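You operate a simulated robot arm through the tools that you are given. There is no shell and no other tool. Be economical: measure what you need, move in short steps, check, and stop when the job is done.

You run a simulated robot arm. Do the job below in one go: nothing can be reset, and whatever is moved stays where it is left.

TASK
Grind the burr off the boss bracket, quench it and lay it back.
Fine: the grinder ends switched off; shields stay down; the other bracket stays as it is. Set down upright: what you pick out.

The check looks at the end state, three seconds after you hand in, the way a careful person would. Anything else that was tipped, shoved, dropped, spilled or broken makes it a failure.

THE ROBOT
A 7-joint arm with a two-finger parallel gripper on a trunk, on a base that drives. Base frame: it is fixed to the floor where the robot stands at the start and does not move with it; the origin is under the middle of the robot, x ahead of it, y to its left, z up; the surface under the hand at the start is at about z = 0.6. Units: m, degrees, N and s.
With the tool pointing down near the work surface it reaches from about 0.1 to 0.72 m from the robot's upright axis, wherever it stands. Its first joint turns from -166.0 to 166.0 degrees. Places, roughly: block bracket, boss bracket [0.75, 1, 0.75]; grinder switch [0.5, 0.1, 0.7]; grinding stone [0.7, -0.1, 1]; quench pot [0.5, 0.2, 0.5]. Payload 1.57 kg.
Tool frame: the origin (TCP) lies between the finger pads and is the grasp point; the fingertips stand 0.03 m ahead of it; z points along the fingers, y is the line along which they close. The gripper opens to 0.11 m. The fingers are 0.024 m wide and 0.012 m thick; the gripper's body (0.048 by 0.112 m) begins 0.078 m behind the TCP.
Orientation is told as [roll, pitch, yaw] about the base's x, y, z axes, in that order, counted from this pose: with the fingers straight down and closing along the base's y, the tool's x points along the base's -x, its y along +y and its z along -z.

THE INTERFACE
- The arm moves only by the tool jog_arm. Its argument "motion" is a list of rows, each an object (a shift or turn left out is 0, a gripper value left out holds the last) with "offset": the shift along the tool's x, y, z in units of 100 mm (1.0 is 100 mm), a list of three; "rot": the turn, a rotation vector about the tool's x, y, z in units of 90 degrees (1.0 is 90 degrees), a list of three; "claw": the gripper command, from -1 (shut) to 1 (fully open), values between in proportion. In form: [{"offset": [x, y, z], "rot": [rx, ry, rz], "claw": claw}, ...]. A call has 1 to 10 rows; each row is the pose to reach, as a shift and turn from the pose commanded when the call began, along the tool's axes at that moment. A call with a number of a shift or a turn outside -1 to 1 is refused whole. A row lasts 0.2 s, in which the tool goes at most 0.05 m and 8.6 degrees; a call with a longer step from one row to the next is refused whole, and so is a gripper value outside its range. A pose out of reach is approached as far as the arm can. The call stops where the force on the tool passes 90 N (or 10 N more than at its start, if that is more) or the arm is blocked; 0.2 s more then pass. The fingers move at their own pace (about 0.045 m/s each) and stop on an object; they squeeze with about 25 N. The grip force told is the motor's: it shows also when the fingers shut on nothing. Time passes only in rows, and 0.2 s behind the last, so rows that repeat a pose let the fingers close. It gives the time, the measured TCP pose, the force on the tool (base axes), the opening and the grip force at its end, in the units of the frame above (readings bear some noise), with the torque about the TCP (base axes, N m) and any sound that the robot's microphone picked up.
- Cameras (640 x 400 px; columns grow to the right, rows downward): "scene" is now at [0.0132, 0.1555, 1.5513]; the picture's right is [-0.03, -1.00, 0.00], its down [-0.80, 0.02, -0.60] and it looks along [0.60, -0.02, -0.80] (base axes); focal length 285 px, centre (320, 200). "wrist" rides on the gripper at [0.07, 0.016, -0.141] in the tool frame; the picture's right is [-0.23, 0.97, 0.00], its down [-0.86, -0.20, -0.48] and it looks along [-0.47, -0.11, 0.88] (tool axes); focal length 222 px, centre (320, 200). There is no depth. A picture from a camera that has moved, and an enlarged one, comes with that camera's place and axes in the base frame and with its lens.
- camera(camera): a new picture of that camera. It takes no simulated time.
- raise_lower(by): slides the trunk up (or, below 0, down) by that many m; the arm and the scene camera ride with it, the base frame stays. It gives what a move gives, with no picture.
- drive_base(legs): drives the robot by 1 to 6 legs, each [ahead, turn to the left] in m and degrees, along the robot's own axes; the way and the turn of a leg run together, so that a leg with both is an arc; at most 1.5 m and 180 degrees a leg. The arm and the cameras ride along, it lands a little off, and it stops where it bumps. It gives what a move gives.
- pan_tilt(pan, tilt): turns the head with the scene camera to pan (to the left, within 155 degrees either way) and tilt (down, from -29 to 69), counted from straight ahead of the robot. It gives what a move gives.
- enlarge(camera, box): a new picture of the part [left, top, right, bottom] of that camera's present view, enlarged. It takes no simulated time.
- hand_in(): hands the job in; it is judged then, once.

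Go step by step. Nothing tells you exact positions but the pictures and the camera data: compare them with the known pose of the tool, close in by small moves and look again before you grip or let go. The budget is 120 turns and 78 pictures, counting those below and the enlarged ones. Unless the task says otherwise, let go and move clear before handing in, and close with one line.

The tools are called after "Emit:" as name(argument=value, ...) on one line, values as JSON. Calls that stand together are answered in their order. jog_arm: Moves the arm, as the interface text tells. Its arguments: {"type":"object","properties":{"motion":{"type":"array","items":{"type":"object","properties":{"offset":{"type":"array","items":{"type":"number"}},"rot":{"type":"array","items":{"type":"number"}},"claw":{"type":"number"}}}}},"required":["motion"]} The other tools are called the same way: raise_lower (by) slides the trunk up or down; drive_base (legs) drives the base; pan_tilt (pan, tilt) turns the head that bears the scene camera; camera (camera) takes a picture; enlarge (camera, box) takes an enlarged picture of a part of a camera's view; hand_in () hands the job in.

At the start:

```text
time: 0.0
ee_pos: [0.3532, 0.2047, 1.2339]
tool_rot: [0.0, 0.0, 0.0]
contact_force: [0.6, 0.8, 0.3]
moment: [0.02, 0.0, 0.0]
finger_gap: 0.1099
grip_force: 0.1
trunk travel left (down, up): [-0.5, 0.09]
robot x, y, heading: [-0.0005, 0.0025, 0.3]
head pan, tilt: [-1.4, 53.3]
```

scene: 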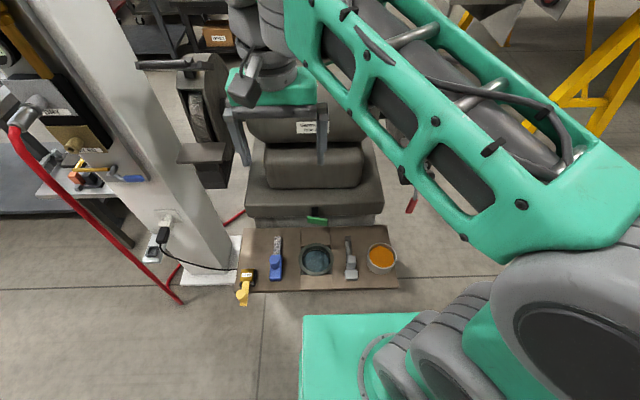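
wrist: 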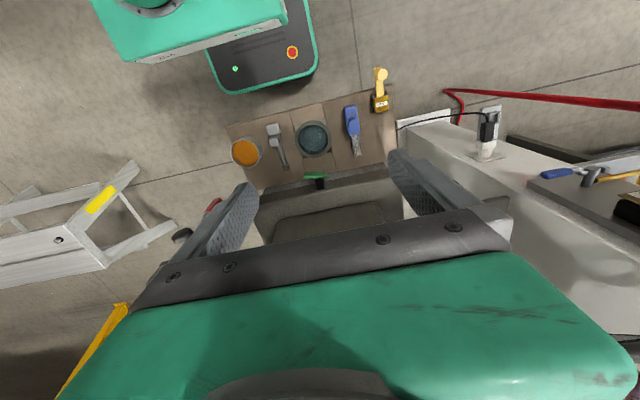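

I see the grinder pedestal ahead with a shelf carrying a pot and tools; the brackets should be to the left. I look around first.

Emit:
pan_tilt(pan=50, tilt=35)

Emit:
camera(camera="scene")

Emit:
pan_tilt(pan=5, tilt=25)

Emit:
camera(camera="scene")

```text
time: 1.2
ee_pos: [0.3523, 0.2055, 1.2336]
tool_rot: [0.0, 0.0, 0.0]
contact_force: [-1.4, -0.7, -0.4]
moment: [0.01, -0.02, -0.02]
finger_gap: 0.1099
grip_force: 0.0
trunk travel left (down, up): [-0.5, 0.09]
robot x, y, heading: [-0.0015, -0.0019, 0.1]
head pan, tilt: [50.0, 35.0]
```

```text
75 pictures are left
camera scene: at [-0.004, 0.2248, 1.5773], right [0.77, -0.64, 0.0], down [-0.37, -0.44, -0.82], along [0.53, 0.63, -0.57], focal length 285 px, centre (320, 200)
```

scene: 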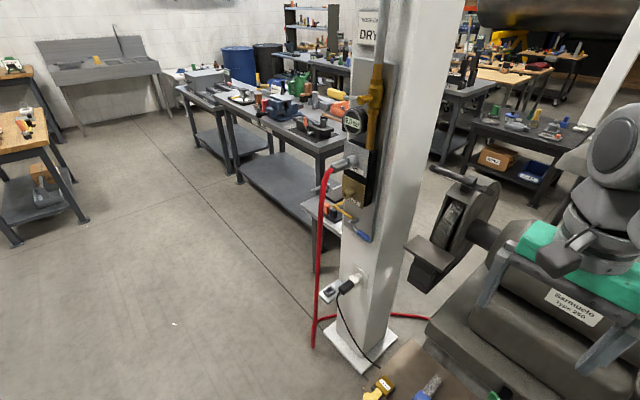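

```text
time: 2.3
ee_pos: [0.3533, 0.2048, 1.234]
tool_rot: [-0.1, 0.0, 0.1]
contact_force: [0.5, -0.3, 0.4]
moment: [-0.01, -0.01, 0.01]
finger_gap: 0.1099
grip_force: 0.0
trunk travel left (down, up): [-0.5, 0.09]
robot x, y, heading: [0.0015, -0.0024, 0.1]
head pan, tilt: [5.0, 25.0]
```

```text
74 pictures are left
camera scene: at [0.0312, 0.1655, 1.593], right [0.09, -1.0, 0.0], down [-0.42, -0.04, -0.91], along [0.9, 0.08, -0.42], focal length 285 px, centre (320, 200)
```

scene: 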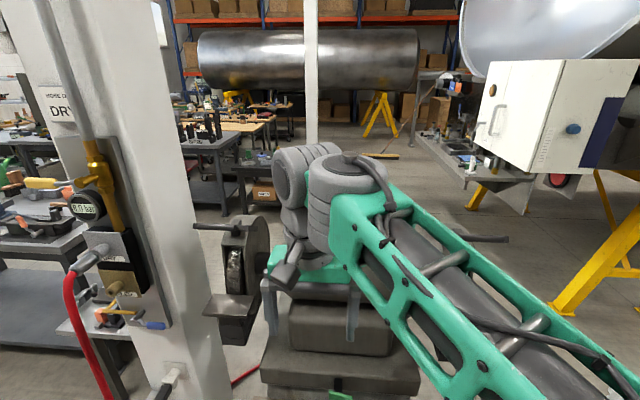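

The bracket location projects next to the pillar; I look closer there.

Emit:
pan_tilt(pan=50, tilt=35)

Emit:
enlarge(camera="scene", box=[270, 120, 430, 220])

Emit:
enlarge(camera="scene", box=[270, 200, 510, 400])

```text
time: 3.4
ee_pos: [0.353, 0.2046, 1.2337]
tool_rot: [0.0, 0.0, 0.1]
contact_force: [0.0, -0.4, -0.1]
moment: [-0.03, -0.01, 0.0]
finger_gap: 0.1099
grip_force: 0.1
trunk travel left (down, up): [-0.5, 0.09]
robot x, y, heading: [0.0001, -0.0016, -0.0]
head pan, tilt: [50.0, 35.0]
```

```text
4.00 times, centred on (350, 170) of scene
camera zoom: at [-0.004, 0.2248, 1.5773], right [0.77, -0.64, 0.0], down [-0.37, -0.44, -0.82], along [0.53, 0.63, -0.57], focal length 1140 px, centre (200, 320)
```

zoom: 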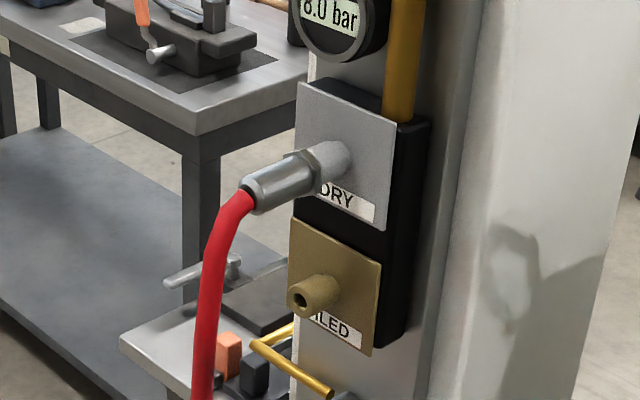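

```text
2.00 times, centred on (390, 300) of scene
camera zoom: at [-0.004, 0.2248, 1.5773], right [0.77, -0.64, 0.0], down [-0.37, -0.44, -0.82], along [0.53, 0.63, -0.57], focal length 570 px, centre (180, 0)
```

zoom: 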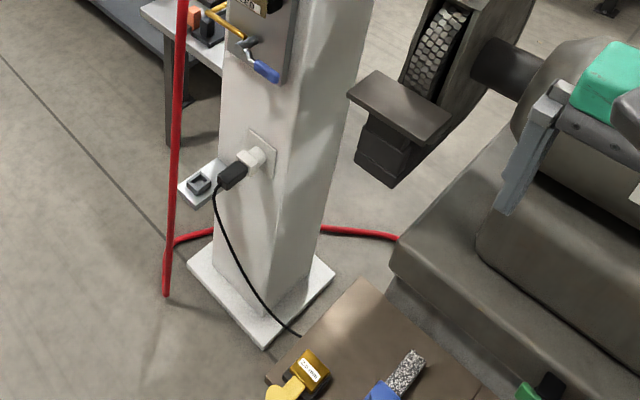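

The brackets are on a small bench just past the pillar. I check the space behind and to the left before driving.

Emit:
pan_tilt(pan=130, tilt=35)

Emit:
camera(camera="scene")

Emit:
pan_tilt(pan=-150, tilt=40)

Emit:
camera(camera="scene")

```text
time: 5.0
ee_pos: [0.3526, 0.2049, 1.2336]
tool_rot: [-0.1, 0.0, 0.0]
contact_force: [0.1, 0.1, 0.0]
moment: [0.01, 0.02, 0.01]
finger_gap: 0.1098
grip_force: 0.0
trunk travel left (down, up): [-0.5, 0.09]
robot x, y, heading: [0.0002, -0.0011, 0.0]
head pan, tilt: [130.0, 35.0]
```

```text
71 pictures are left
camera scene: at [-0.1172, 0.2249, 1.5773], right [0.77, 0.64, 0.0], down [0.37, -0.44, -0.82], along [-0.53, 0.63, -0.57], focal length 285 px, centre (320, 200)
```

scene: 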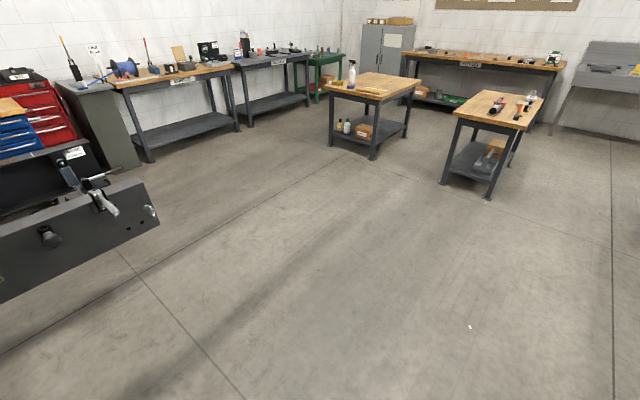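

```text
time: 8.8
ee_pos: [0.353, 0.2038, 1.2337]
tool_rot: [0.0, 0.0, 0.0]
contact_force: [0.8, 0.1, -0.5]
moment: [0.0, -0.01, 0.02]
finger_gap: 0.1099
grip_force: 0.1
trunk travel left (down, up): [-0.5, 0.09]
robot x, y, heading: [-0.0033, 0.0011, 0.0]
head pan, tilt: [-150.0, 40.0]
```

```text
70 pictures are left
camera scene: at [-0.1342, 0.1149, 1.5697], right [-0.5, 0.87, 0.0], down [0.56, 0.32, -0.77], along [-0.66, -0.38, -0.64], focal length 285 px, centre (320, 200)
```

scene: 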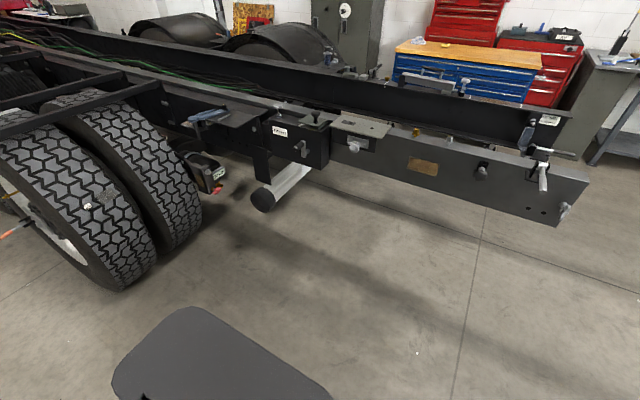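

The area is clear. I back up, drive left, and face forward again opposite the bracket bench.

Emit:
drive_base(legs=[[-0.4, 0], [0, 90], [1.2, 0], [0, -90]])

Emit:
pan_tilt(pan=0, tilt=30)

Emit:
camera(camera="scene")

Emit:
pan_tilt(pan=-45, tilt=25)

Emit:
camera(camera="scene")

```text
time: 24.7
ee_pos: [-0.0508, 1.4048, 1.2346]
tool_rot: [0.0, 0.0, -0.5]
contact_force: [-0.2, 0.1, -0.2]
moment: [-0.01, 0.02, 0.02]
finger_gap: 0.1103
grip_force: 0.0
trunk travel left (down, up): [-0.5, 0.09]
robot x, y, heading: [-0.4062, 1.2003, -0.5]
head pan, tilt: [-150.0, 40.0]
```

```text
time: 27.1
ee_pos: [-0.0511, 1.4042, 1.2342]
tool_rot: [0.0, 0.0, -0.4]
contact_force: [-0.7, 0.1, -0.2]
moment: [-0.02, 0.0, 0.0]
finger_gap: 0.1099
grip_force: 0.0
trunk travel left (down, up): [-0.5, 0.09]
robot x, y, heading: [-0.4017, 1.2038, -0.4]
head pan, tilt: [0.0, 30.0]
```

```text
69 pictures are left
camera scene: at [-0.3744, 1.3595, 1.5851], right [-0.01, -1.0, 0.0], down [-0.5, 0.0, -0.87], along [0.87, -0.01, -0.5], focal length 285 px, centre (320, 200)
```

scene: 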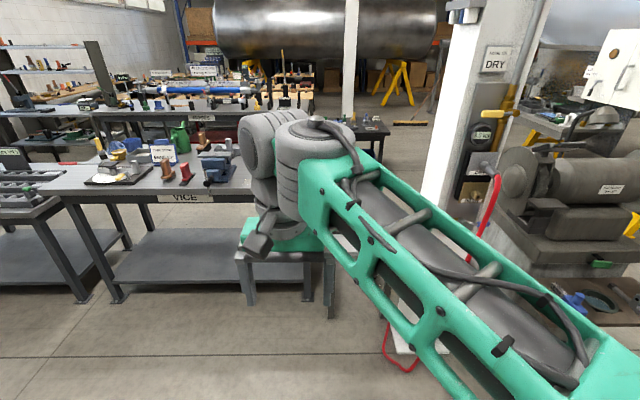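

```text
time: 28.2
ee_pos: [-0.0505, 1.4037, 1.2329]
tool_rot: [-0.1, 0.0, -0.4]
contact_force: [-0.3, 0.0, 0.0]
moment: [-0.01, 0.03, -0.02]
finger_gap: 0.11
grip_force: 0.2
trunk travel left (down, up): [-0.5, 0.09]
robot x, y, heading: [-0.4055, 1.2043, -0.3]
head pan, tilt: [-45.0, 25.0]
```

```text
68 pictures are left
camera scene: at [-0.4001, 1.2946, 1.5931], right [-0.71, -0.7, 0.0], down [-0.3, 0.3, -0.91], along [0.64, -0.65, -0.42], focal length 285 px, centre (320, 200)
```

scene: 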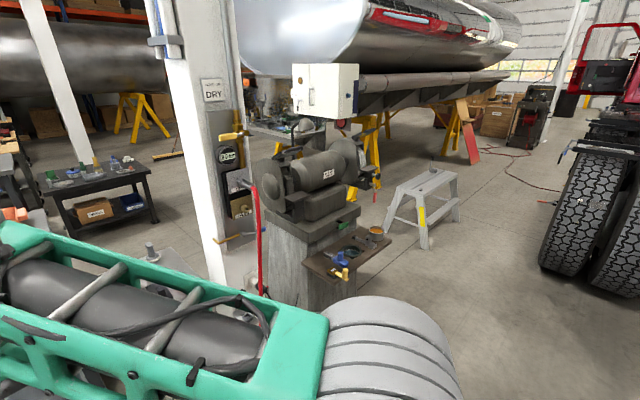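

The bench is hidden behind the arm, so I swing the hand to the robot's right before looking again, driving a bit closer.

Emit:
jog_arm(motion=[{"offset": [0, -0.45, 0]}, {"offset": [0, -0.9, 0]}, {"offset": [0, -1, 0]}])

Emit:
jog_arm(motion=[{"offset": [0, -0.45, 0]}, {"offset": [0, -0.9, 0]}, {"offset": [0, -1, 0]}])

Emit:
jog_arm(motion=[{"offset": [0, -0.45, 0]}, {"offset": [0, -0.9, 0]}, {"offset": [0, -1, 0]}])

Emit:
jog_arm(motion=[{"offset": [0, -0.45, 0]}, {"offset": [0, -0.9, 0]}, {"offset": [0, -1, 0]}])

Emit:
jog_arm(motion=[{"offset": [0, -0.45, 0]}, {"offset": [0, -0.9, 0]}, {"offset": [0, -1, 0]}])

Emit:
drive_base(legs=[[0.3, 0]])

Emit:
pan_tilt(pan=-8, tilt=40)

Emit:
camera(camera="scene")

```text
time: 29.0
ee_pos: [-0.0511, 1.3027, 1.2333]
tool_rot: [0.1, 0.0, -0.3]
contact_force: [-0.1, 0.0, 0.7]
moment: [0.0, 0.0, 0.0]
finger_gap: 0.1098
grip_force: 0.0
trunk travel left (down, up): [-0.5, 0.09]
robot x, y, heading: [-0.4066, 1.2023, -0.5]
head pan, tilt: [-45.0, 25.0]
```

```text
time: 29.8
ee_pos: [-0.0508, 1.2043, 1.2345]
tool_rot: [0.0, 0.0, -0.4]
contact_force: [0.4, 0.0, -0.2]
moment: [0.04, 0.01, -0.01]
finger_gap: 0.1099
grip_force: 0.1
trunk travel left (down, up): [-0.5, 0.09]
robot x, y, heading: [-0.4024, 1.2048, -0.4]
head pan, tilt: [-45.0, 25.0]
```

```text
time: 30.6
ee_pos: [-0.0542, 1.1039, 1.235]
tool_rot: [0.0, 0.0, -0.4]
contact_force: [0.5, -0.1, 0.3]
moment: [-0.02, 0.03, 0.02]
finger_gap: 0.1102
grip_force: 0.0
trunk travel left (down, up): [-0.5, 0.09]
robot x, y, heading: [-0.4061, 1.2014, -0.4]
head pan, tilt: [-45.0, 25.0]
```

```text
time: 31.4
ee_pos: [-0.055, 1.0054, 1.2323]
tool_rot: [0.0, 0.0, -0.4]
contact_force: [0.5, 1.7, 0.2]
moment: [0.04, -0.01, -0.01]
finger_gap: 0.1099
grip_force: 0.1
trunk travel left (down, up): [-0.5, 0.09]
robot x, y, heading: [-0.4072, 1.2008, -0.4]
head pan, tilt: [-45.0, 25.0]
```

```text
time: 32.2
ee_pos: [-0.0554, 0.905, 1.233]
tool_rot: [-0.1, -0.1, -0.5]
contact_force: [-0.2, -0.6, -0.4]
moment: [-0.04, -0.01, 0.0]
finger_gap: 0.1099
grip_force: 0.0
trunk travel left (down, up): [-0.5, 0.09]
robot x, y, heading: [-0.4071, 1.2013, -0.4]
head pan, tilt: [-45.0, 25.0]
```

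```text
time: 34.2
ee_pos: [0.2456, 0.9035, 1.2333]
tool_rot: [0.0, -0.1, -0.6]
contact_force: [-0.9, -0.3, -0.5]
moment: [-0.04, 0.01, 0.01]
finger_gap: 0.1101
grip_force: 0.0
trunk travel left (down, up): [-0.5, 0.09]
robot x, y, heading: [-0.1034, 1.1978, -0.4]
head pan, tilt: [-45.0, 25.0]
```

```text
time: 35.2
ee_pos: [0.2462, 0.9034, 1.2336]
tool_rot: [0.0, 0.0, -0.4]
contact_force: [-0.1, 0.0, -0.3]
moment: [-0.01, -0.01, -0.02]
finger_gap: 0.1101
grip_force: 0.1
trunk travel left (down, up): [-0.5, 0.09]
robot x, y, heading: [-0.1056, 1.1984, -0.3]
head pan, tilt: [-8.0, 40.0]
```

```text
67 pictures are left
camera scene: at [-0.0789, 1.345, 1.5698], right [-0.15, -0.99, 0.0], down [-0.64, 0.1, -0.77], along [0.76, -0.11, -0.64], focal length 285 px, centre (320, 200)
```

scene: 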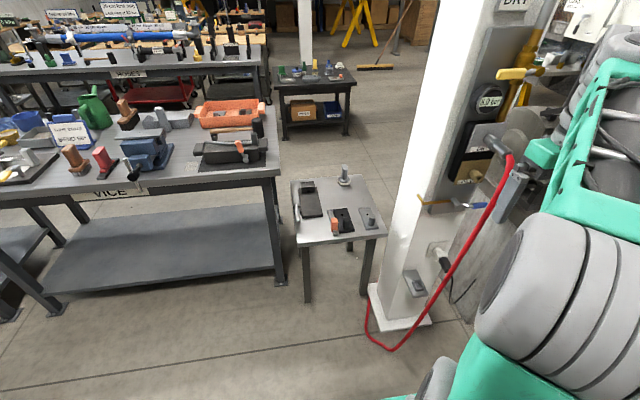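

Now the small table is visible; I enlarge it.

Emit:
enlarge(camera="scene", box=[280, 150, 400, 250])

Emit:
enlarge(camera="scene", box=[380, 170, 460, 300])

```text
4.00 times, centred on (340, 200) of scene
camera zoom: at [-0.0789, 1.345, 1.5698], right [-0.15, -0.99, 0.0], down [-0.64, 0.1, -0.77], along [0.76, -0.11, -0.64], focal length 1140 px, centre (240, 200)
```

zoom: 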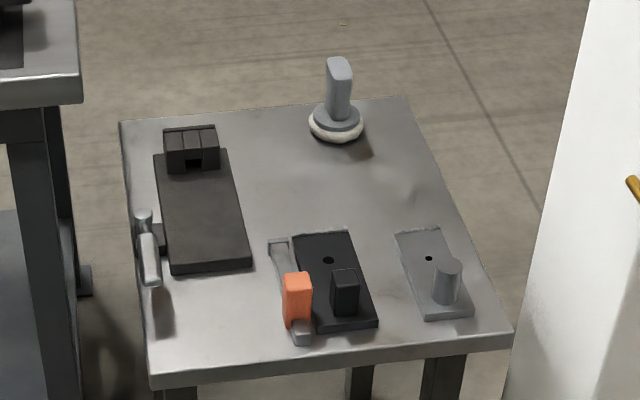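

```text
3.08 times, centred on (420, 235) of scene
camera zoom: at [-0.0789, 1.345, 1.5698], right [-0.15, -0.99, 0.0], down [-0.64, 0.1, -0.77], along [0.76, -0.11, -0.64], focal length 877 px, centre (12, 92)
```

zoom: 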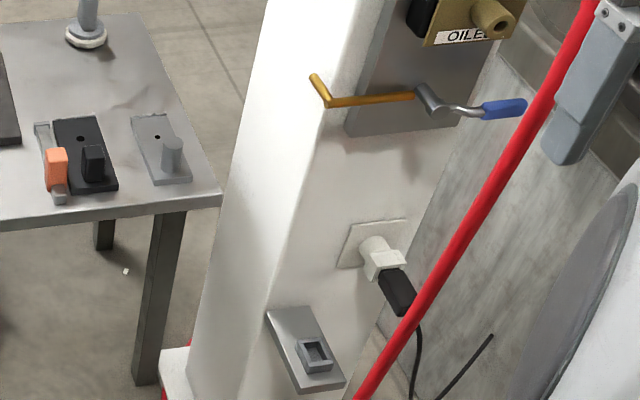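

The boss bracket is the grey plate with the round boss at about (0.71, 1.03). I bring the hand back to the middle and drive closer, staying clear of the hose.

Emit:
jog_arm(motion=[{"offset": [0, 0.45, 0]}, {"offset": [0, 0.9, 0]}, {"offset": [0, 1, 0]}])

Emit:
jog_arm(motion=[{"offset": [0, 0.45, 0]}, {"offset": [0, 0.9, 0]}, {"offset": [0, 1, 0]}])

Emit:
drive_base(legs=[[0.3, 0]])

Emit:
camera(camera="wrist")

Emit:
camera(camera="scene")

```text
time: 36.0
ee_pos: [0.2462, 1.0054, 1.2326]
tool_rot: [0.0, 0.0, -0.5]
contact_force: [-0.3, 0.6, -0.3]
moment: [-0.01, -0.01, -0.02]
finger_gap: 0.1101
grip_force: 0.1
trunk travel left (down, up): [-0.5, 0.09]
robot x, y, heading: [-0.1058, 1.2009, -0.6]
head pan, tilt: [-8.0, 40.0]
```

```text
time: 36.9
ee_pos: [0.2469, 1.1043, 1.2335]
tool_rot: [0.1, -0.1, -0.3]
contact_force: [0.3, 0.8, -0.5]
moment: [-0.03, 0.0, -0.01]
finger_gap: 0.11
grip_force: 0.1
trunk travel left (down, up): [-0.5, 0.09]
robot x, y, heading: [-0.1036, 1.1986, -0.6]
head pan, tilt: [-8.0, 40.0]
```

```text
time: 38.9
ee_pos: [0.5477, 1.1016, 1.2333]
tool_rot: [-0.1, -0.1, -0.4]
contact_force: [0.7, 0.3, -0.5]
moment: [-0.03, -0.01, 0.01]
finger_gap: 0.1098
grip_force: 0.1
trunk travel left (down, up): [-0.5, 0.09]
robot x, y, heading: [0.1962, 1.1973, -0.5]
head pan, tilt: [-8.0, 40.0]
```

```text
64 pictures are left
camera wrist: at [0.4789, 1.1194, 1.3741], right [0.23, 0.97, 0.0], down [0.85, -0.2, 0.48], along [0.47, -0.11, -0.88], focal length 222 px, centre (320, 200)
```

wrist: 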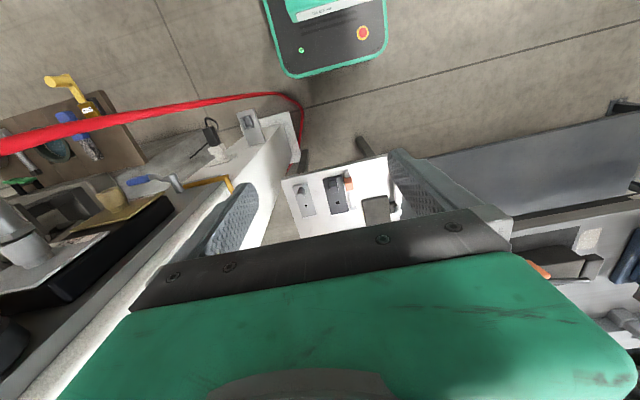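

```text
63 pictures are left
camera scene: at [0.2223, 1.343, 1.5697], right [-0.14, -0.99, 0.0], down [-0.64, 0.09, -0.77], along [0.76, -0.11, -0.64], focal length 285 px, centre (320, 200)
```

scene: 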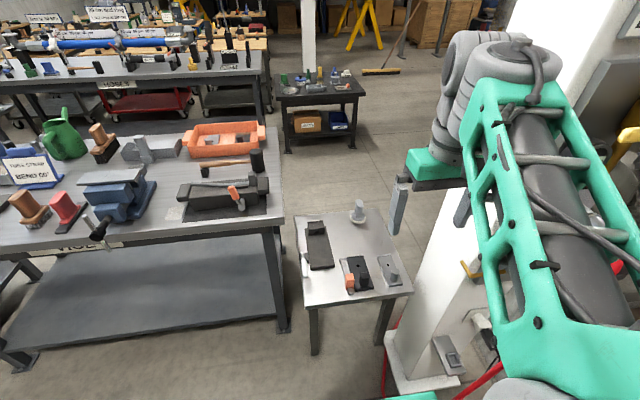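

Both views show the bracket; I zoom for a precise fix.

Emit:
enlarge(camera="scene", box=[330, 230, 426, 300])

Emit:
enlarge(camera="wrist", box=[280, 150, 400, 240])

```text
5.71 times, centred on (378, 265) of scene
camera zoom: at [0.2223, 1.343, 1.5697], right [-0.14, -0.99, 0.0], down [-0.64, 0.09, -0.77], along [0.76, -0.11, -0.64], focal length 1629 px, centre (-11, -171)
```

zoom: 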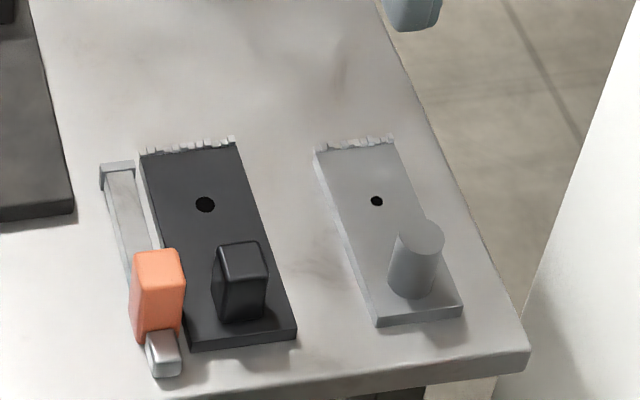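

```text
4.44 times, centred on (340, 195) of wrist
camera zoom: at [0.4789, 1.1194, 1.3741], right [0.23, 0.97, 0.0], down [0.85, -0.2, 0.48], along [0.47, -0.11, -0.88], focal length 987 px, centre (231, 222)
```

zoom: 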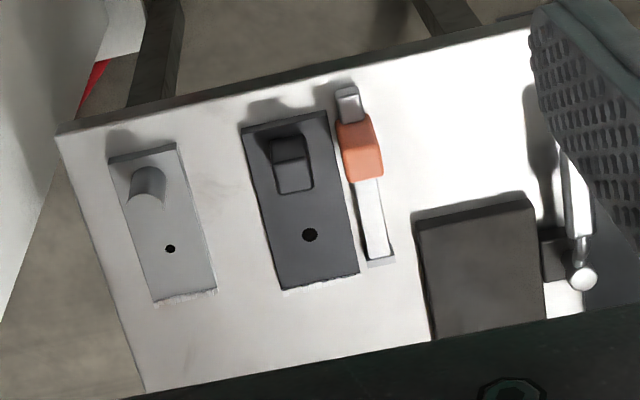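

Triangulating gives the boss at about (0.817, 0.970), top z≈0.685, plate top 0.63; the pillar face is near y=0.84. I shift the robot a bit left and ahead so the arm approaches clear of the pillar and hose.

Emit:
drive_base(legs=[[-0.15, 0], [0, 20], [0.3, 0], [0, -20]])

Emit:
jog_arm(motion=[{"offset": [-0.4, -0.2, 0], "claw": 0.35}, {"offset": [-0.8, -0.4, 0]}])

Emit:
camera(camera="scene")

```text
time: 44.0
ee_pos: [0.6725, 1.1996, 1.2318]
tool_rot: [0.0, 0.0, -0.6]
contact_force: [-0.2, -0.1, -0.1]
moment: [-0.01, -0.01, 0.0]
finger_gap: 0.1099
grip_force: 0.0
trunk travel left (down, up): [-0.5, 0.09]
robot x, y, heading: [0.3232, 1.2938, -0.5]
head pan, tilt: [-8.0, 40.0]
```

```text
time: 44.6
ee_pos: [0.7534, 1.1583, 1.231]
tool_rot: [0.0, 0.1, -0.6]
contact_force: [0.9, 0.0, -0.4]
moment: [0.02, 0.07, 0.0]
finger_gap: 0.0741
grip_force: 0.1
trunk travel left (down, up): [-0.5, 0.09]
robot x, y, heading: [0.3209, 1.295, -0.6]
head pan, tilt: [-8.0, 40.0]
```

```text
60 pictures are left
camera scene: at [0.3478, 1.4411, 1.5698], right [-0.15, -0.99, 0.0], down [-0.64, 0.1, -0.77], along [0.76, -0.11, -0.64], focal length 285 px, centre (320, 200)
```

scene: 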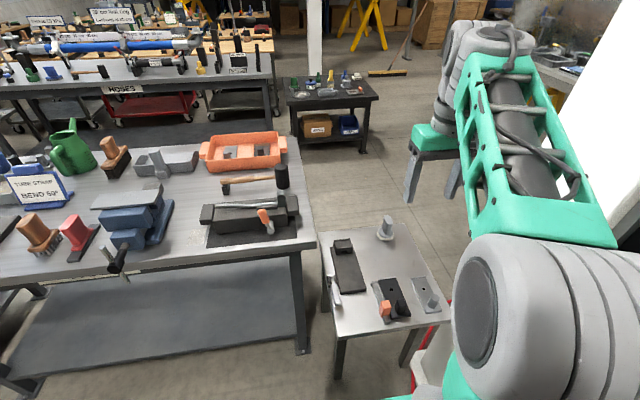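

The forearm is clear of the pillar. I move above the boss and begin lowering.

Emit:
jog_arm(motion=[{"offset": [-0.2, -0.4, 0]}, {"offset": [-0.4, -0.8, 0]}, {"offset": [-0.5, -1, 0.3]}, {"offset": [-0.5, -1, 0.75]}, {"offset": [-0.5, -1, 1]}])

Emit:
camera(camera="scene")

Emit:
camera(camera="wrist")

```text
time: 45.9
ee_pos: [0.8008, 1.0547, 1.133]
tool_rot: [0.0, 0.0, -0.5]
contact_force: [0.0, -0.3, 0.7]
moment: [0.0, 0.0, 0.01]
finger_gap: 0.074
grip_force: 0.0
trunk travel left (down, up): [-0.5, 0.09]
robot x, y, heading: [0.322, 1.2954, -0.7]
head pan, tilt: [-8.0, 40.0]
```

```text
59 pictures are left
camera scene: at [0.3468, 1.4417, 1.5698], right [-0.15, -0.99, 0.0], down [-0.64, 0.1, -0.77], along [0.76, -0.11, -0.64], focal length 285 px, centre (320, 200)
```

scene: 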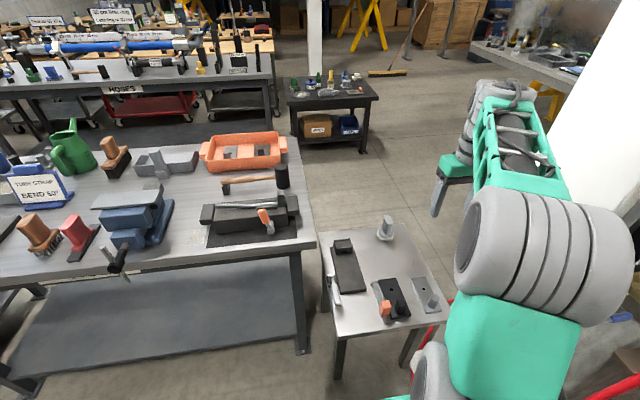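

```text
58 pictures are left
camera wrist: at [0.731, 1.0724, 1.2741], right [0.24, 0.97, 0.0], down [0.85, -0.21, 0.48], along [0.47, -0.11, -0.88], focal length 222 px, centre (320, 200)
```

wrist: 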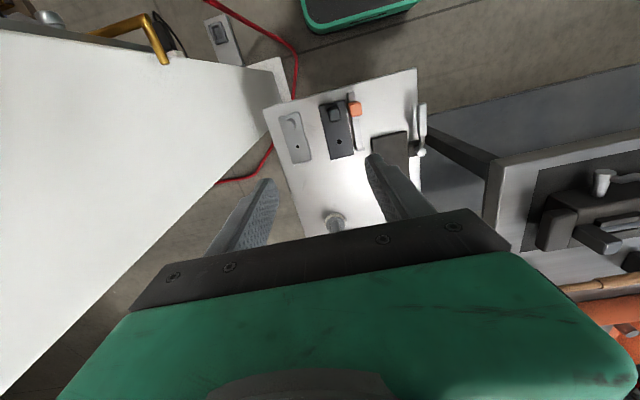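

The view agrees with my fix. I align above the boss and lower with the trunk.

Emit:
jog_arm(motion=[{"offset": [-0.08, -0.4, 0]}, {"offset": [-0.15, -0.85, 0]}, {"offset": [-0.15, -0.85, 0]}])

Emit:
raise_lower(by=-0.3)

Emit:
camera(camera="scene")

Emit:
camera(camera="wrist")

```text
time: 46.6
ee_pos: [0.8156, 0.9702, 1.1328]
tool_rot: [-0.1, 0.1, -0.4]
contact_force: [0.5, 0.4, 0.4]
moment: [-0.01, 0.0, 0.01]
finger_gap: 0.0743
grip_force: 0.2
trunk travel left (down, up): [-0.5, 0.09]
robot x, y, heading: [0.3174, 1.2983, -0.7]
head pan, tilt: [-8.0, 40.0]
```

```text
time: 49.6
ee_pos: [0.8156, 0.9706, 0.8323]
tool_rot: [0.0, 0.1, -0.5]
contact_force: [0.6, -0.5, 0.6]
moment: [0.01, 0.01, 0.0]
finger_gap: 0.0744
grip_force: 0.1
trunk travel left (down, up): [-0.2, 0.39]
robot x, y, heading: [0.3234, 1.2983, -0.6]
head pan, tilt: [-8.0, 40.0]
```

```text
57 pictures are left
camera scene: at [0.3469, 1.4416, 1.2698], right [-0.15, -0.99, 0.0], down [-0.64, 0.1, -0.77], along [0.76, -0.11, -0.64], focal length 285 px, centre (320, 200)
```

scene: 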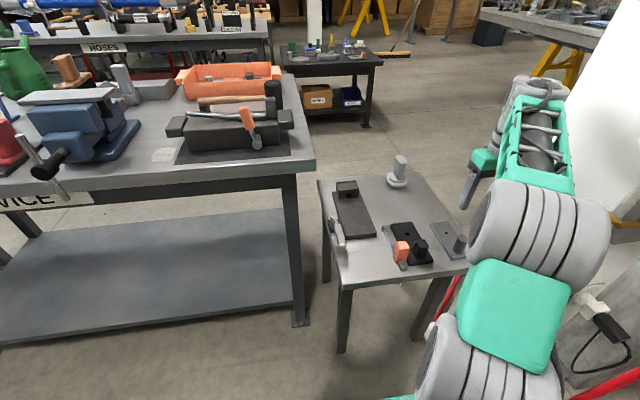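

```text
56 pictures are left
camera wrist: at [0.7461, 0.9884, 0.9727], right [0.24, 0.97, 0.0], down [0.85, -0.21, 0.48], along [0.47, -0.11, -0.88], focal length 222 px, centre (320, 200)
```

wrist: 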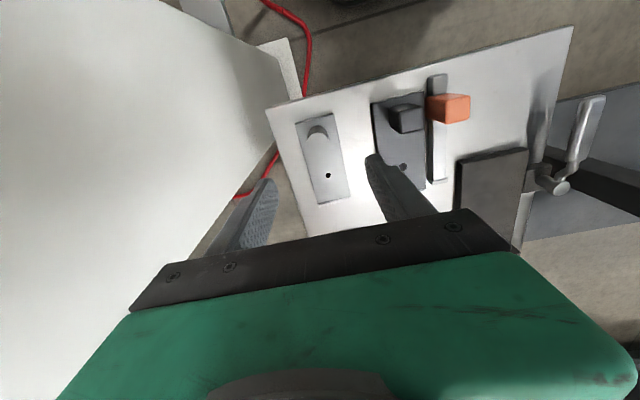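

Emit:
enlarge(camera="wrist", box=[270, 90, 390, 210])

```text
3.33 times, centred on (330, 150) of wrist
camera zoom: at [0.7461, 0.9884, 0.9727], right [0.24, 0.97, 0.0], down [0.85, -0.21, 0.48], along [0.47, -0.11, -0.88], focal length 740 px, centre (287, 367)
```

zoom: 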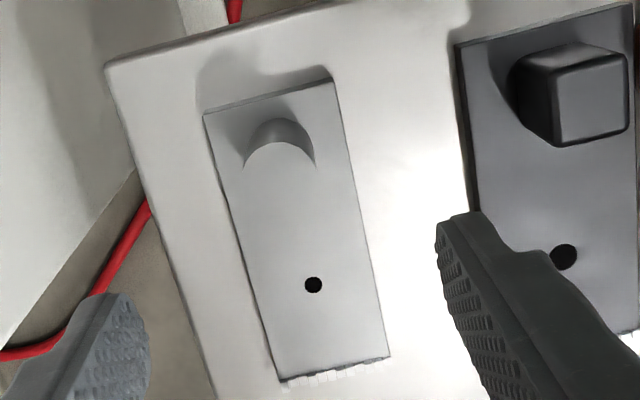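

Alignment checks out (boss Ø≈0.03). I descend to z≈0.672 and then close.

Emit:
jog_arm(motion=[{"offset": [0, 0, 0.45]}, {"offset": [0, 0, 0.9]}, {"offset": [0, 0, 1.0]}])

Emit:
jog_arm(motion=[{"offset": [0, 0, 0.3]}, {"offset": [0, 0, 0.6]}, {"offset": [0, 0, 0.6]}])

Emit:
camera(camera="wrist")

```text
time: 50.5
ee_pos: [0.8165, 0.9704, 0.7317]
tool_rot: [0.0, 0.0, -0.5]
contact_force: [0.6, -0.3, 0.3]
moment: [0.0, 0.0, 0.03]
finger_gap: 0.074
grip_force: 0.1
trunk travel left (down, up): [-0.2, 0.39]
robot x, y, heading: [0.3199, 1.2977, -0.6]
head pan, tilt: [-8.0, 40.0]
```

```text
time: 51.2
ee_pos: [0.815, 0.9717, 0.6701]
tool_rot: [0.0, 0.0, -0.5]
contact_force: [0.6, 0.0, -0.6]
moment: [0.01, -0.01, -0.01]
finger_gap: 0.0743
grip_force: 0.1
trunk travel left (down, up): [-0.2, 0.39]
robot x, y, heading: [0.3258, 1.2919, -0.9]
head pan, tilt: [-8.0, 40.0]
```

```text
54 pictures are left
camera wrist: at [0.7447, 0.9895, 0.8118], right [0.24, 0.97, 0.0], down [0.85, -0.21, 0.48], along [0.47, -0.11, -0.88], focal length 222 px, centre (320, 200)
```

wrist: 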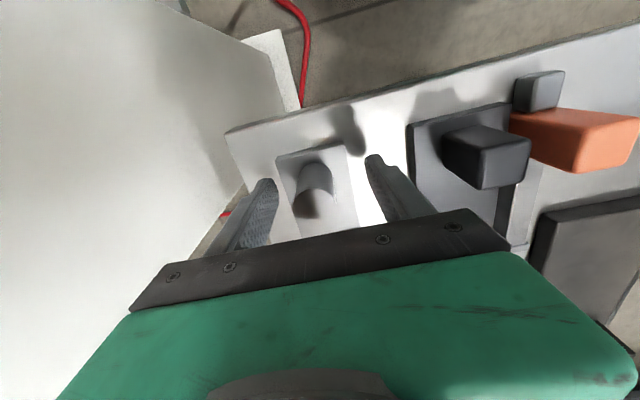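

The boss stands between the fingers; I close.

Emit:
jog_arm(motion=[{"claw": -1}, {"claw": -1}, {"claw": -1}, {"claw": -1}, {"claw": -1}])

Emit:
enlarge(camera="wrist", box=[220, 100, 460, 250])

```text
time: 52.5
ee_pos: [0.8149, 0.9713, 0.6707]
tool_rot: [0.0, 0.0, -0.7]
contact_force: [-1.1, -3.7, 0.9]
moment: [-0.07, -0.05, -0.09]
finger_gap: 0.0295
grip_force: 25.3
trunk travel left (down, up): [-0.2, 0.39]
robot x, y, heading: [0.3236, 1.2962, -0.4]
head pan, tilt: [-8.0, 40.0]
```

```text
2.67 times, centred on (340, 175) of wrist
camera zoom: at [0.7445, 0.9891, 0.8121], right [0.24, 0.97, 0.0], down [0.85, -0.21, 0.48], along [0.47, -0.11, -0.88], focal length 592 px, centre (267, 267)
```

zoom: 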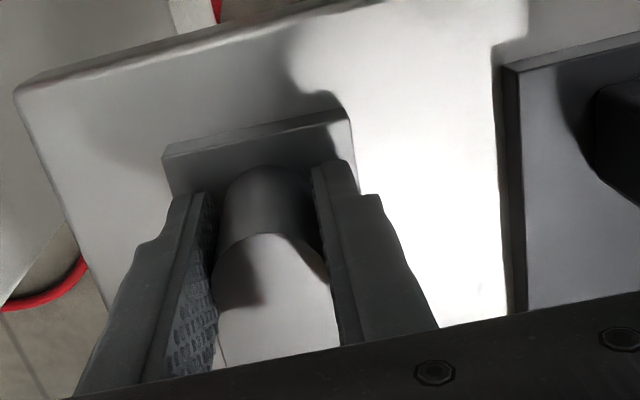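

Gripped (0.0295 m). I lift straight up with the trunk and check.

Emit:
raise_lower(by=0.35)

Emit:
camera(camera="wrist")

```text
time: 55.9
ee_pos: [0.8154, 0.9724, 1.0208]
tool_rot: [0.1, 0.0, -0.5]
contact_force: [0.6, 0.4, -0.1]
moment: [-0.01, -0.02, 0.03]
finger_gap: 0.0
grip_force: 21.4
trunk travel left (down, up): [-0.55, 0.04]
robot x, y, heading: [0.3213, 1.2971, -0.4]
head pan, tilt: [-8.0, 40.0]
```

```text
52 pictures are left
camera wrist: at [0.7447, 0.9894, 1.162], right [0.24, 0.97, 0.0], down [0.85, -0.21, 0.48], along [0.46, -0.11, -0.88], focal length 222 px, centre (320, 200)
```

wrist: 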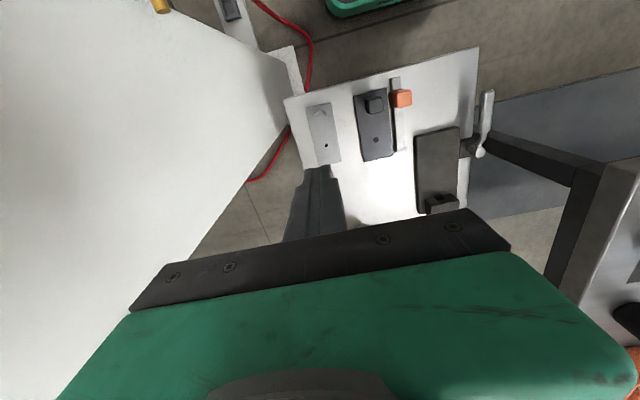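

The boss slid out — the plate's weight off to one side likely let it pivot between pads closing along y. I check the bracket's present place; next try, the fingers will close along the plate's length and lower.

Emit:
jog_arm(motion=[{"claw": 0.35}, {"claw": 0.35}, {"claw": 0.35}, {"claw": 0.35}])

Emit:
enlarge(camera="wrist", box=[270, 70, 430, 190])

Emit:
enlarge(camera="scene", box=[350, 240, 470, 340])

```text
time: 56.9
ee_pos: [0.8153, 0.9715, 1.0211]
tool_rot: [0.0, 0.1, -0.4]
contact_force: [0.4, -0.1, -1.0]
moment: [0.01, 0.02, 0.04]
finger_gap: 0.0744
grip_force: 0.1
trunk travel left (down, up): [-0.55, 0.04]
robot x, y, heading: [0.319, 1.2948, -0.6]
head pan, tilt: [-8.0, 40.0]
```

```text
3.33 times, centred on (350, 130) of wrist
camera zoom: at [0.7447, 0.9894, 1.162], right [0.24, 0.97, 0.0], down [0.85, -0.21, 0.48], along [0.46, -0.11, -0.88], focal length 740 px, centre (220, 433)
```

zoom: 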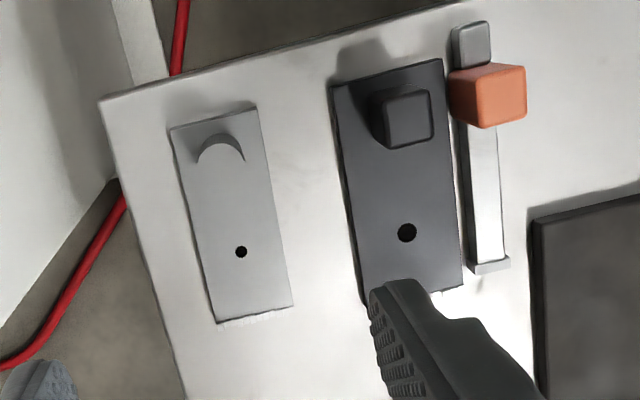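

```text
4.00 times, centred on (410, 290) of scene
camera zoom: at [0.3469, 1.4415, 1.6198], right [-0.15, -0.99, 0.0], down [-0.64, 0.1, -0.77], along [0.76, -0.11, -0.64], focal length 1140 px, centre (-40, -160)
```

zoom: 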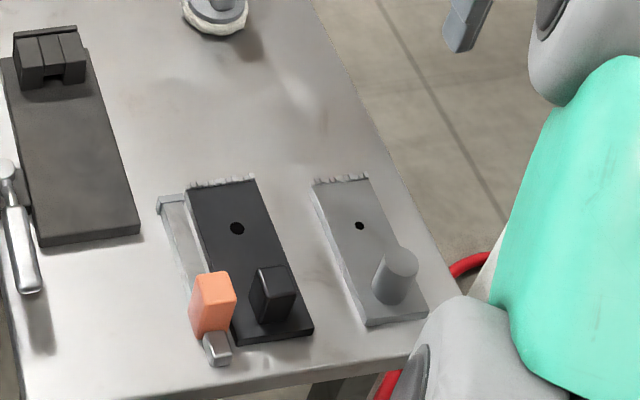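

The bracket lies almost unchanged (boss ≈(0.817,0.973)). I turn the hand 90° so the fingers close along the plate's length.

Emit:
jog_arm(motion=[{"rot": [0, 0, 0.09]}, {"rot": [0, 0, 0.18]}, {"rot": [0, 0, 0.27]}, {"rot": [0, 0, 0.36]}, {"rot": [0, 0, 0.45]}, {"rot": [0, 0, 0.5]}])

Emit:
jog_arm(motion=[{"rot": [0, 0, 0.09]}, {"rot": [0, 0, 0.18]}, {"rot": [0, 0, 0.27]}, {"rot": [0, 0, 0.36]}, {"rot": [0, 0, 0.45]}, {"rot": [0, 0, 0.5]}, {"rot": [0, 0, 0.5]}])

Emit:
raise_lower(by=-0.2)

Emit:
camera(camera="wrist")

```text
time: 58.3
ee_pos: [0.8143, 0.9719, 1.0197]
tool_rot: [-0.1, 0.0, -45.6]
contact_force: [-1.0, -0.5, -0.1]
moment: [0.05, 0.01, -0.01]
finger_gap: 0.0741
grip_force: 0.1
trunk travel left (down, up): [-0.55, 0.04]
robot x, y, heading: [0.3219, 1.297, -0.3]
head pan, tilt: [-8.0, 40.0]
```

```text
time: 59.9
ee_pos: [0.8148, 0.9725, 1.0209]
tool_rot: [0.0, 0.0, -90.6]
contact_force: [0.3, 0.4, 0.8]
moment: [-0.03, 0.01, 0.03]
finger_gap: 0.0742
grip_force: 0.0
trunk travel left (down, up): [-0.55, 0.04]
robot x, y, heading: [0.3235, 1.2945, -0.5]
head pan, tilt: [-8.0, 40.0]
```

```text
time: 62.0
ee_pos: [0.8147, 0.9717, 0.8202]
tool_rot: [0.0, 0.0, -90.6]
contact_force: [0.7, 0.4, 0.2]
moment: [-0.03, -0.01, 0.02]
finger_gap: 0.0742
grip_force: 0.1
trunk travel left (down, up): [-0.35, 0.24]
robot x, y, heading: [0.3195, 1.295, -0.3]
head pan, tilt: [-8.0, 40.0]
```

```text
49 pictures are left
camera wrist: at [0.8313, 1.0421, 0.9621], right [0.97, -0.24, 0.0], down [-0.21, -0.85, 0.48], along [-0.11, -0.46, -0.88], focal length 222 px, centre (320, 200)
```

wrist: 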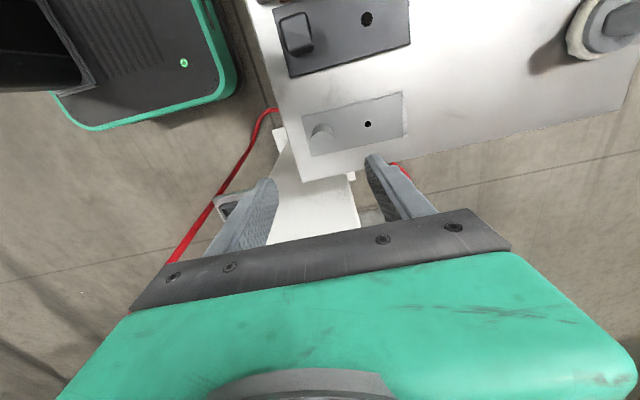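

Aligned within a few mm. I descend to z≈0.667 and close.

Emit:
jog_arm(motion=[{"offset": [0, 0.03, 0.45]}, {"offset": [0, 0.03, 0.9]}, {"offset": [0, 0.03, 1.0]}])

Emit:
jog_arm(motion=[{"offset": [0, 0, 0.3]}, {"offset": [0, 0, 0.53]}, {"offset": [0, 0, 0.53]}])

Emit:
jog_arm(motion=[{"claw": -1}, {"claw": -1}, {"claw": -1}, {"claw": -1}, {"claw": -1}])

Emit:
camera(camera="wrist")

```text
time: 62.8
ee_pos: [0.8166, 0.9722, 0.72]
tool_rot: [0.0, 0.0, -90.6]
contact_force: [-0.6, 0.7, 0.2]
moment: [0.01, 0.01, -0.03]
finger_gap: 0.0744
grip_force: 0.1
trunk travel left (down, up): [-0.35, 0.24]
robot x, y, heading: [0.3223, 1.2946, -0.5]
head pan, tilt: [-8.0, 40.0]
```

```text
time: 63.6
ee_pos: [0.8193, 0.9721, 0.6683]
tool_rot: [0.0, 0.0, -90.4]
contact_force: [-1.0, -0.7, -0.1]
moment: [-0.02, 0.04, -0.03]
finger_gap: 0.0742
grip_force: 0.1
trunk travel left (down, up): [-0.35, 0.24]
robot x, y, heading: [0.3227, 1.2921, -0.6]
head pan, tilt: [-8.0, 40.0]
```

```text
time: 64.8
ee_pos: [0.8183, 0.9707, 0.6668]
tool_rot: [-0.1, 0.1, -90.6]
contact_force: [-2.1, 0.4, -0.4]
moment: [0.24, 0.08, 0.02]
finger_gap: 0.0297
grip_force: 24.3
trunk travel left (down, up): [-0.35, 0.24]
robot x, y, heading: [0.3205, 1.295, -0.6]
head pan, tilt: [-8.0, 40.0]
```

```text
48 pictures are left
camera wrist: at [0.8356, 1.0413, 0.8088], right [0.97, -0.24, 0.0], down [-0.21, -0.85, 0.48], along [-0.11, -0.46, -0.88], focal length 222 px, centre (320, 200)
```

wrist: 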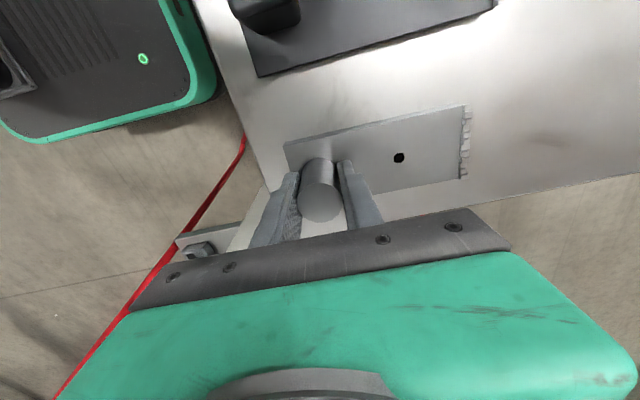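

Gripped again; I lift only 3 cm with the arm and look.

Emit:
jog_arm(motion=[{"offset": [0, 0, -0.1]}, {"offset": [0, 0, -0.2]}, {"offset": [0, 0, -0.3]}, {"offset": [0, 0, -0.3]}])

Emit:
camera(camera="wrist")

```text
time: 65.8
ee_pos: [0.8173, 0.9713, 0.6978]
tool_rot: [-0.1, 0.1, -90.5]
contact_force: [0.9, 0.7, -8.7]
moment: [0.05, 0.32, -0.04]
finger_gap: 0.0299
grip_force: 24.6
trunk travel left (down, up): [-0.35, 0.24]
robot x, y, heading: [0.3224, 1.2936, -0.7]
head pan, tilt: [-8.0, 40.0]
```

```text
47 pictures are left
camera wrist: at [0.834, 1.0424, 0.8391], right [0.97, -0.24, 0.0], down [-0.21, -0.85, 0.48], along [-0.11, -0.46, -0.88], focal length 222 px, centre (320, 200)
```

wrist: 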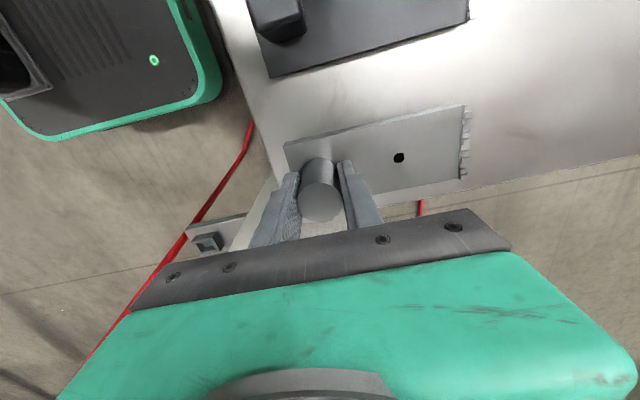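

It holds well (8.7 N). I raise, back away, and drive round to the grinder, stopping short to look.

Emit:
raise_lower(by=0.24)

Emit:
drive_base(legs=[[-0.7, 0], [0, -90], [1.3, 0], [0, 90]])

Emit:
pan_tilt(pan=0, tilt=30)

Emit:
camera(camera="scene")

Emit:
camera(camera="wrist")

```text
time: 68.3
ee_pos: [0.818, 0.9723, 0.9384]
tool_rot: [-0.1, 0.0, -90.5]
contact_force: [-0.1, 1.1, -9.8]
moment: [-0.02, 0.3, -0.01]
finger_gap: 0.03
grip_force: 25.3
trunk travel left (down, up): [-0.59, 0.0]
robot x, y, heading: [0.3195, 1.2939, -0.4]
head pan, tilt: [-8.0, 40.0]
```

```text
time: 86.2
ee_pos: [0.0929, -0.3614, 0.9382]
tool_rot: [0.0, 0.0, -90.9]
contact_force: [0.0, 0.2, -9.9]
moment: [0.05, 0.36, 0.02]
finger_gap: 0.0297
grip_force: 24.8
trunk travel left (down, up): [-0.59, 0.0]
robot x, y, heading: [-0.3963, -0.0322, -0.9]
head pan, tilt: [-8.0, 40.0]
```

```text
time: 86.9
ee_pos: [0.0928, -0.3605, 0.9372]
tool_rot: [-0.1, 0.1, -90.9]
contact_force: [0.2, 0.7, -9.7]
moment: [0.01, 0.35, 0.0]
finger_gap: 0.0299
grip_force: 24.7
trunk travel left (down, up): [-0.59, 0.0]
robot x, y, heading: [-0.3992, -0.0284, -0.9]
head pan, tilt: [0.0, 30.0]
```

```text
46 pictures are left
camera scene: at [-0.3668, 0.123, 1.6751], right [-0.02, -1.0, 0.0], down [-0.5, 0.01, -0.87], along [0.87, -0.02, -0.5], focal length 285 px, centre (320, 200)
```

scene: 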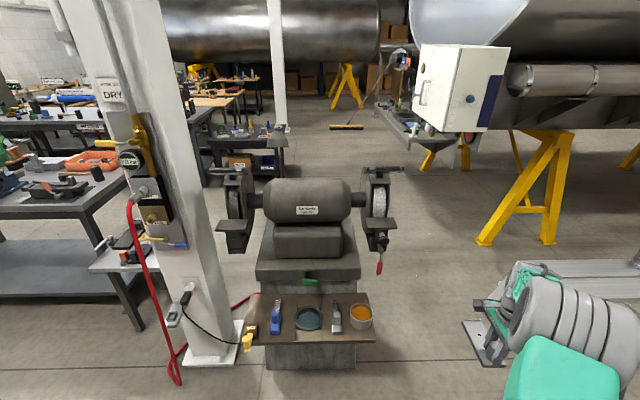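

```text
45 pictures are left
camera wrist: at [0.1099, -0.2912, 1.0788], right [0.97, -0.24, 0.0], down [-0.21, -0.85, 0.48], along [-0.12, -0.46, -0.88], focal length 222 px, centre (320, 200)
```

wrist: 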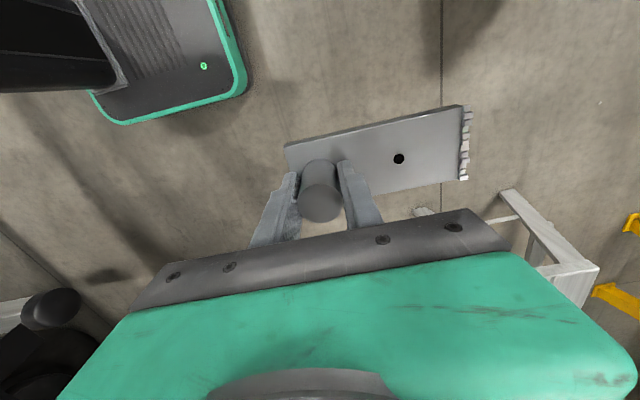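

A clear view of the whole grinder; I zoom on the stone, the switch and the tray.

Emit:
enlarge(camera="scene", box=[205, 155, 415, 285])

Emit:
enlarge(camera="scene", box=[345, 155, 405, 285])

Emit:
enlarge(camera="scene", box=[230, 260, 390, 360])

```text
3.05 times, centred on (310, 220) of scene
camera zoom: at [-0.3668, 0.123, 1.6751], right [-0.02, -1.0, 0.0], down [-0.5, 0.01, -0.87], along [0.87, -0.02, -0.5], focal length 869 px, centre (350, 139)
```

zoom: 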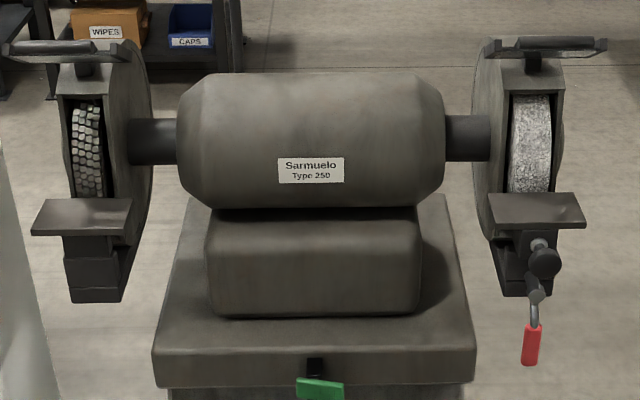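

```text
3.08 times, centred on (375, 220) of scene
camera zoom: at [-0.3668, 0.123, 1.6751], right [-0.02, -1.0, 0.0], down [-0.5, 0.01, -0.87], along [0.87, -0.02, -0.5], focal length 877 px, centre (151, 138)
```

zoom: 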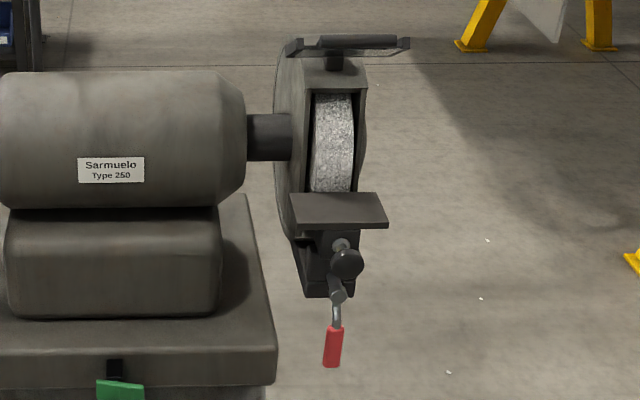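

```text
4.00 times, centred on (310, 310) of scene
camera zoom: at [-0.3668, 0.123, 1.6751], right [-0.02, -1.0, 0.0], down [-0.5, 0.01, -0.87], along [0.87, -0.02, -0.5], focal length 1140 px, centre (360, -240)
```

zoom: 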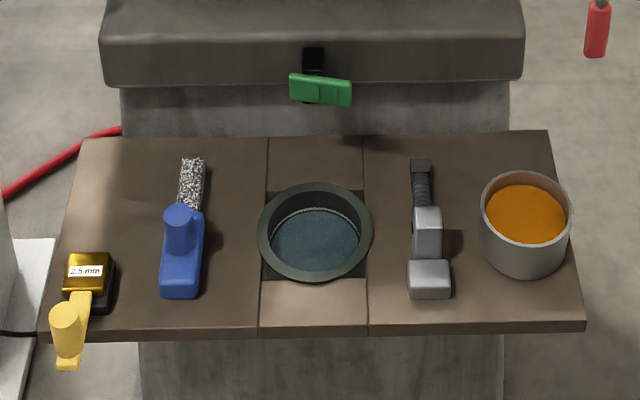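

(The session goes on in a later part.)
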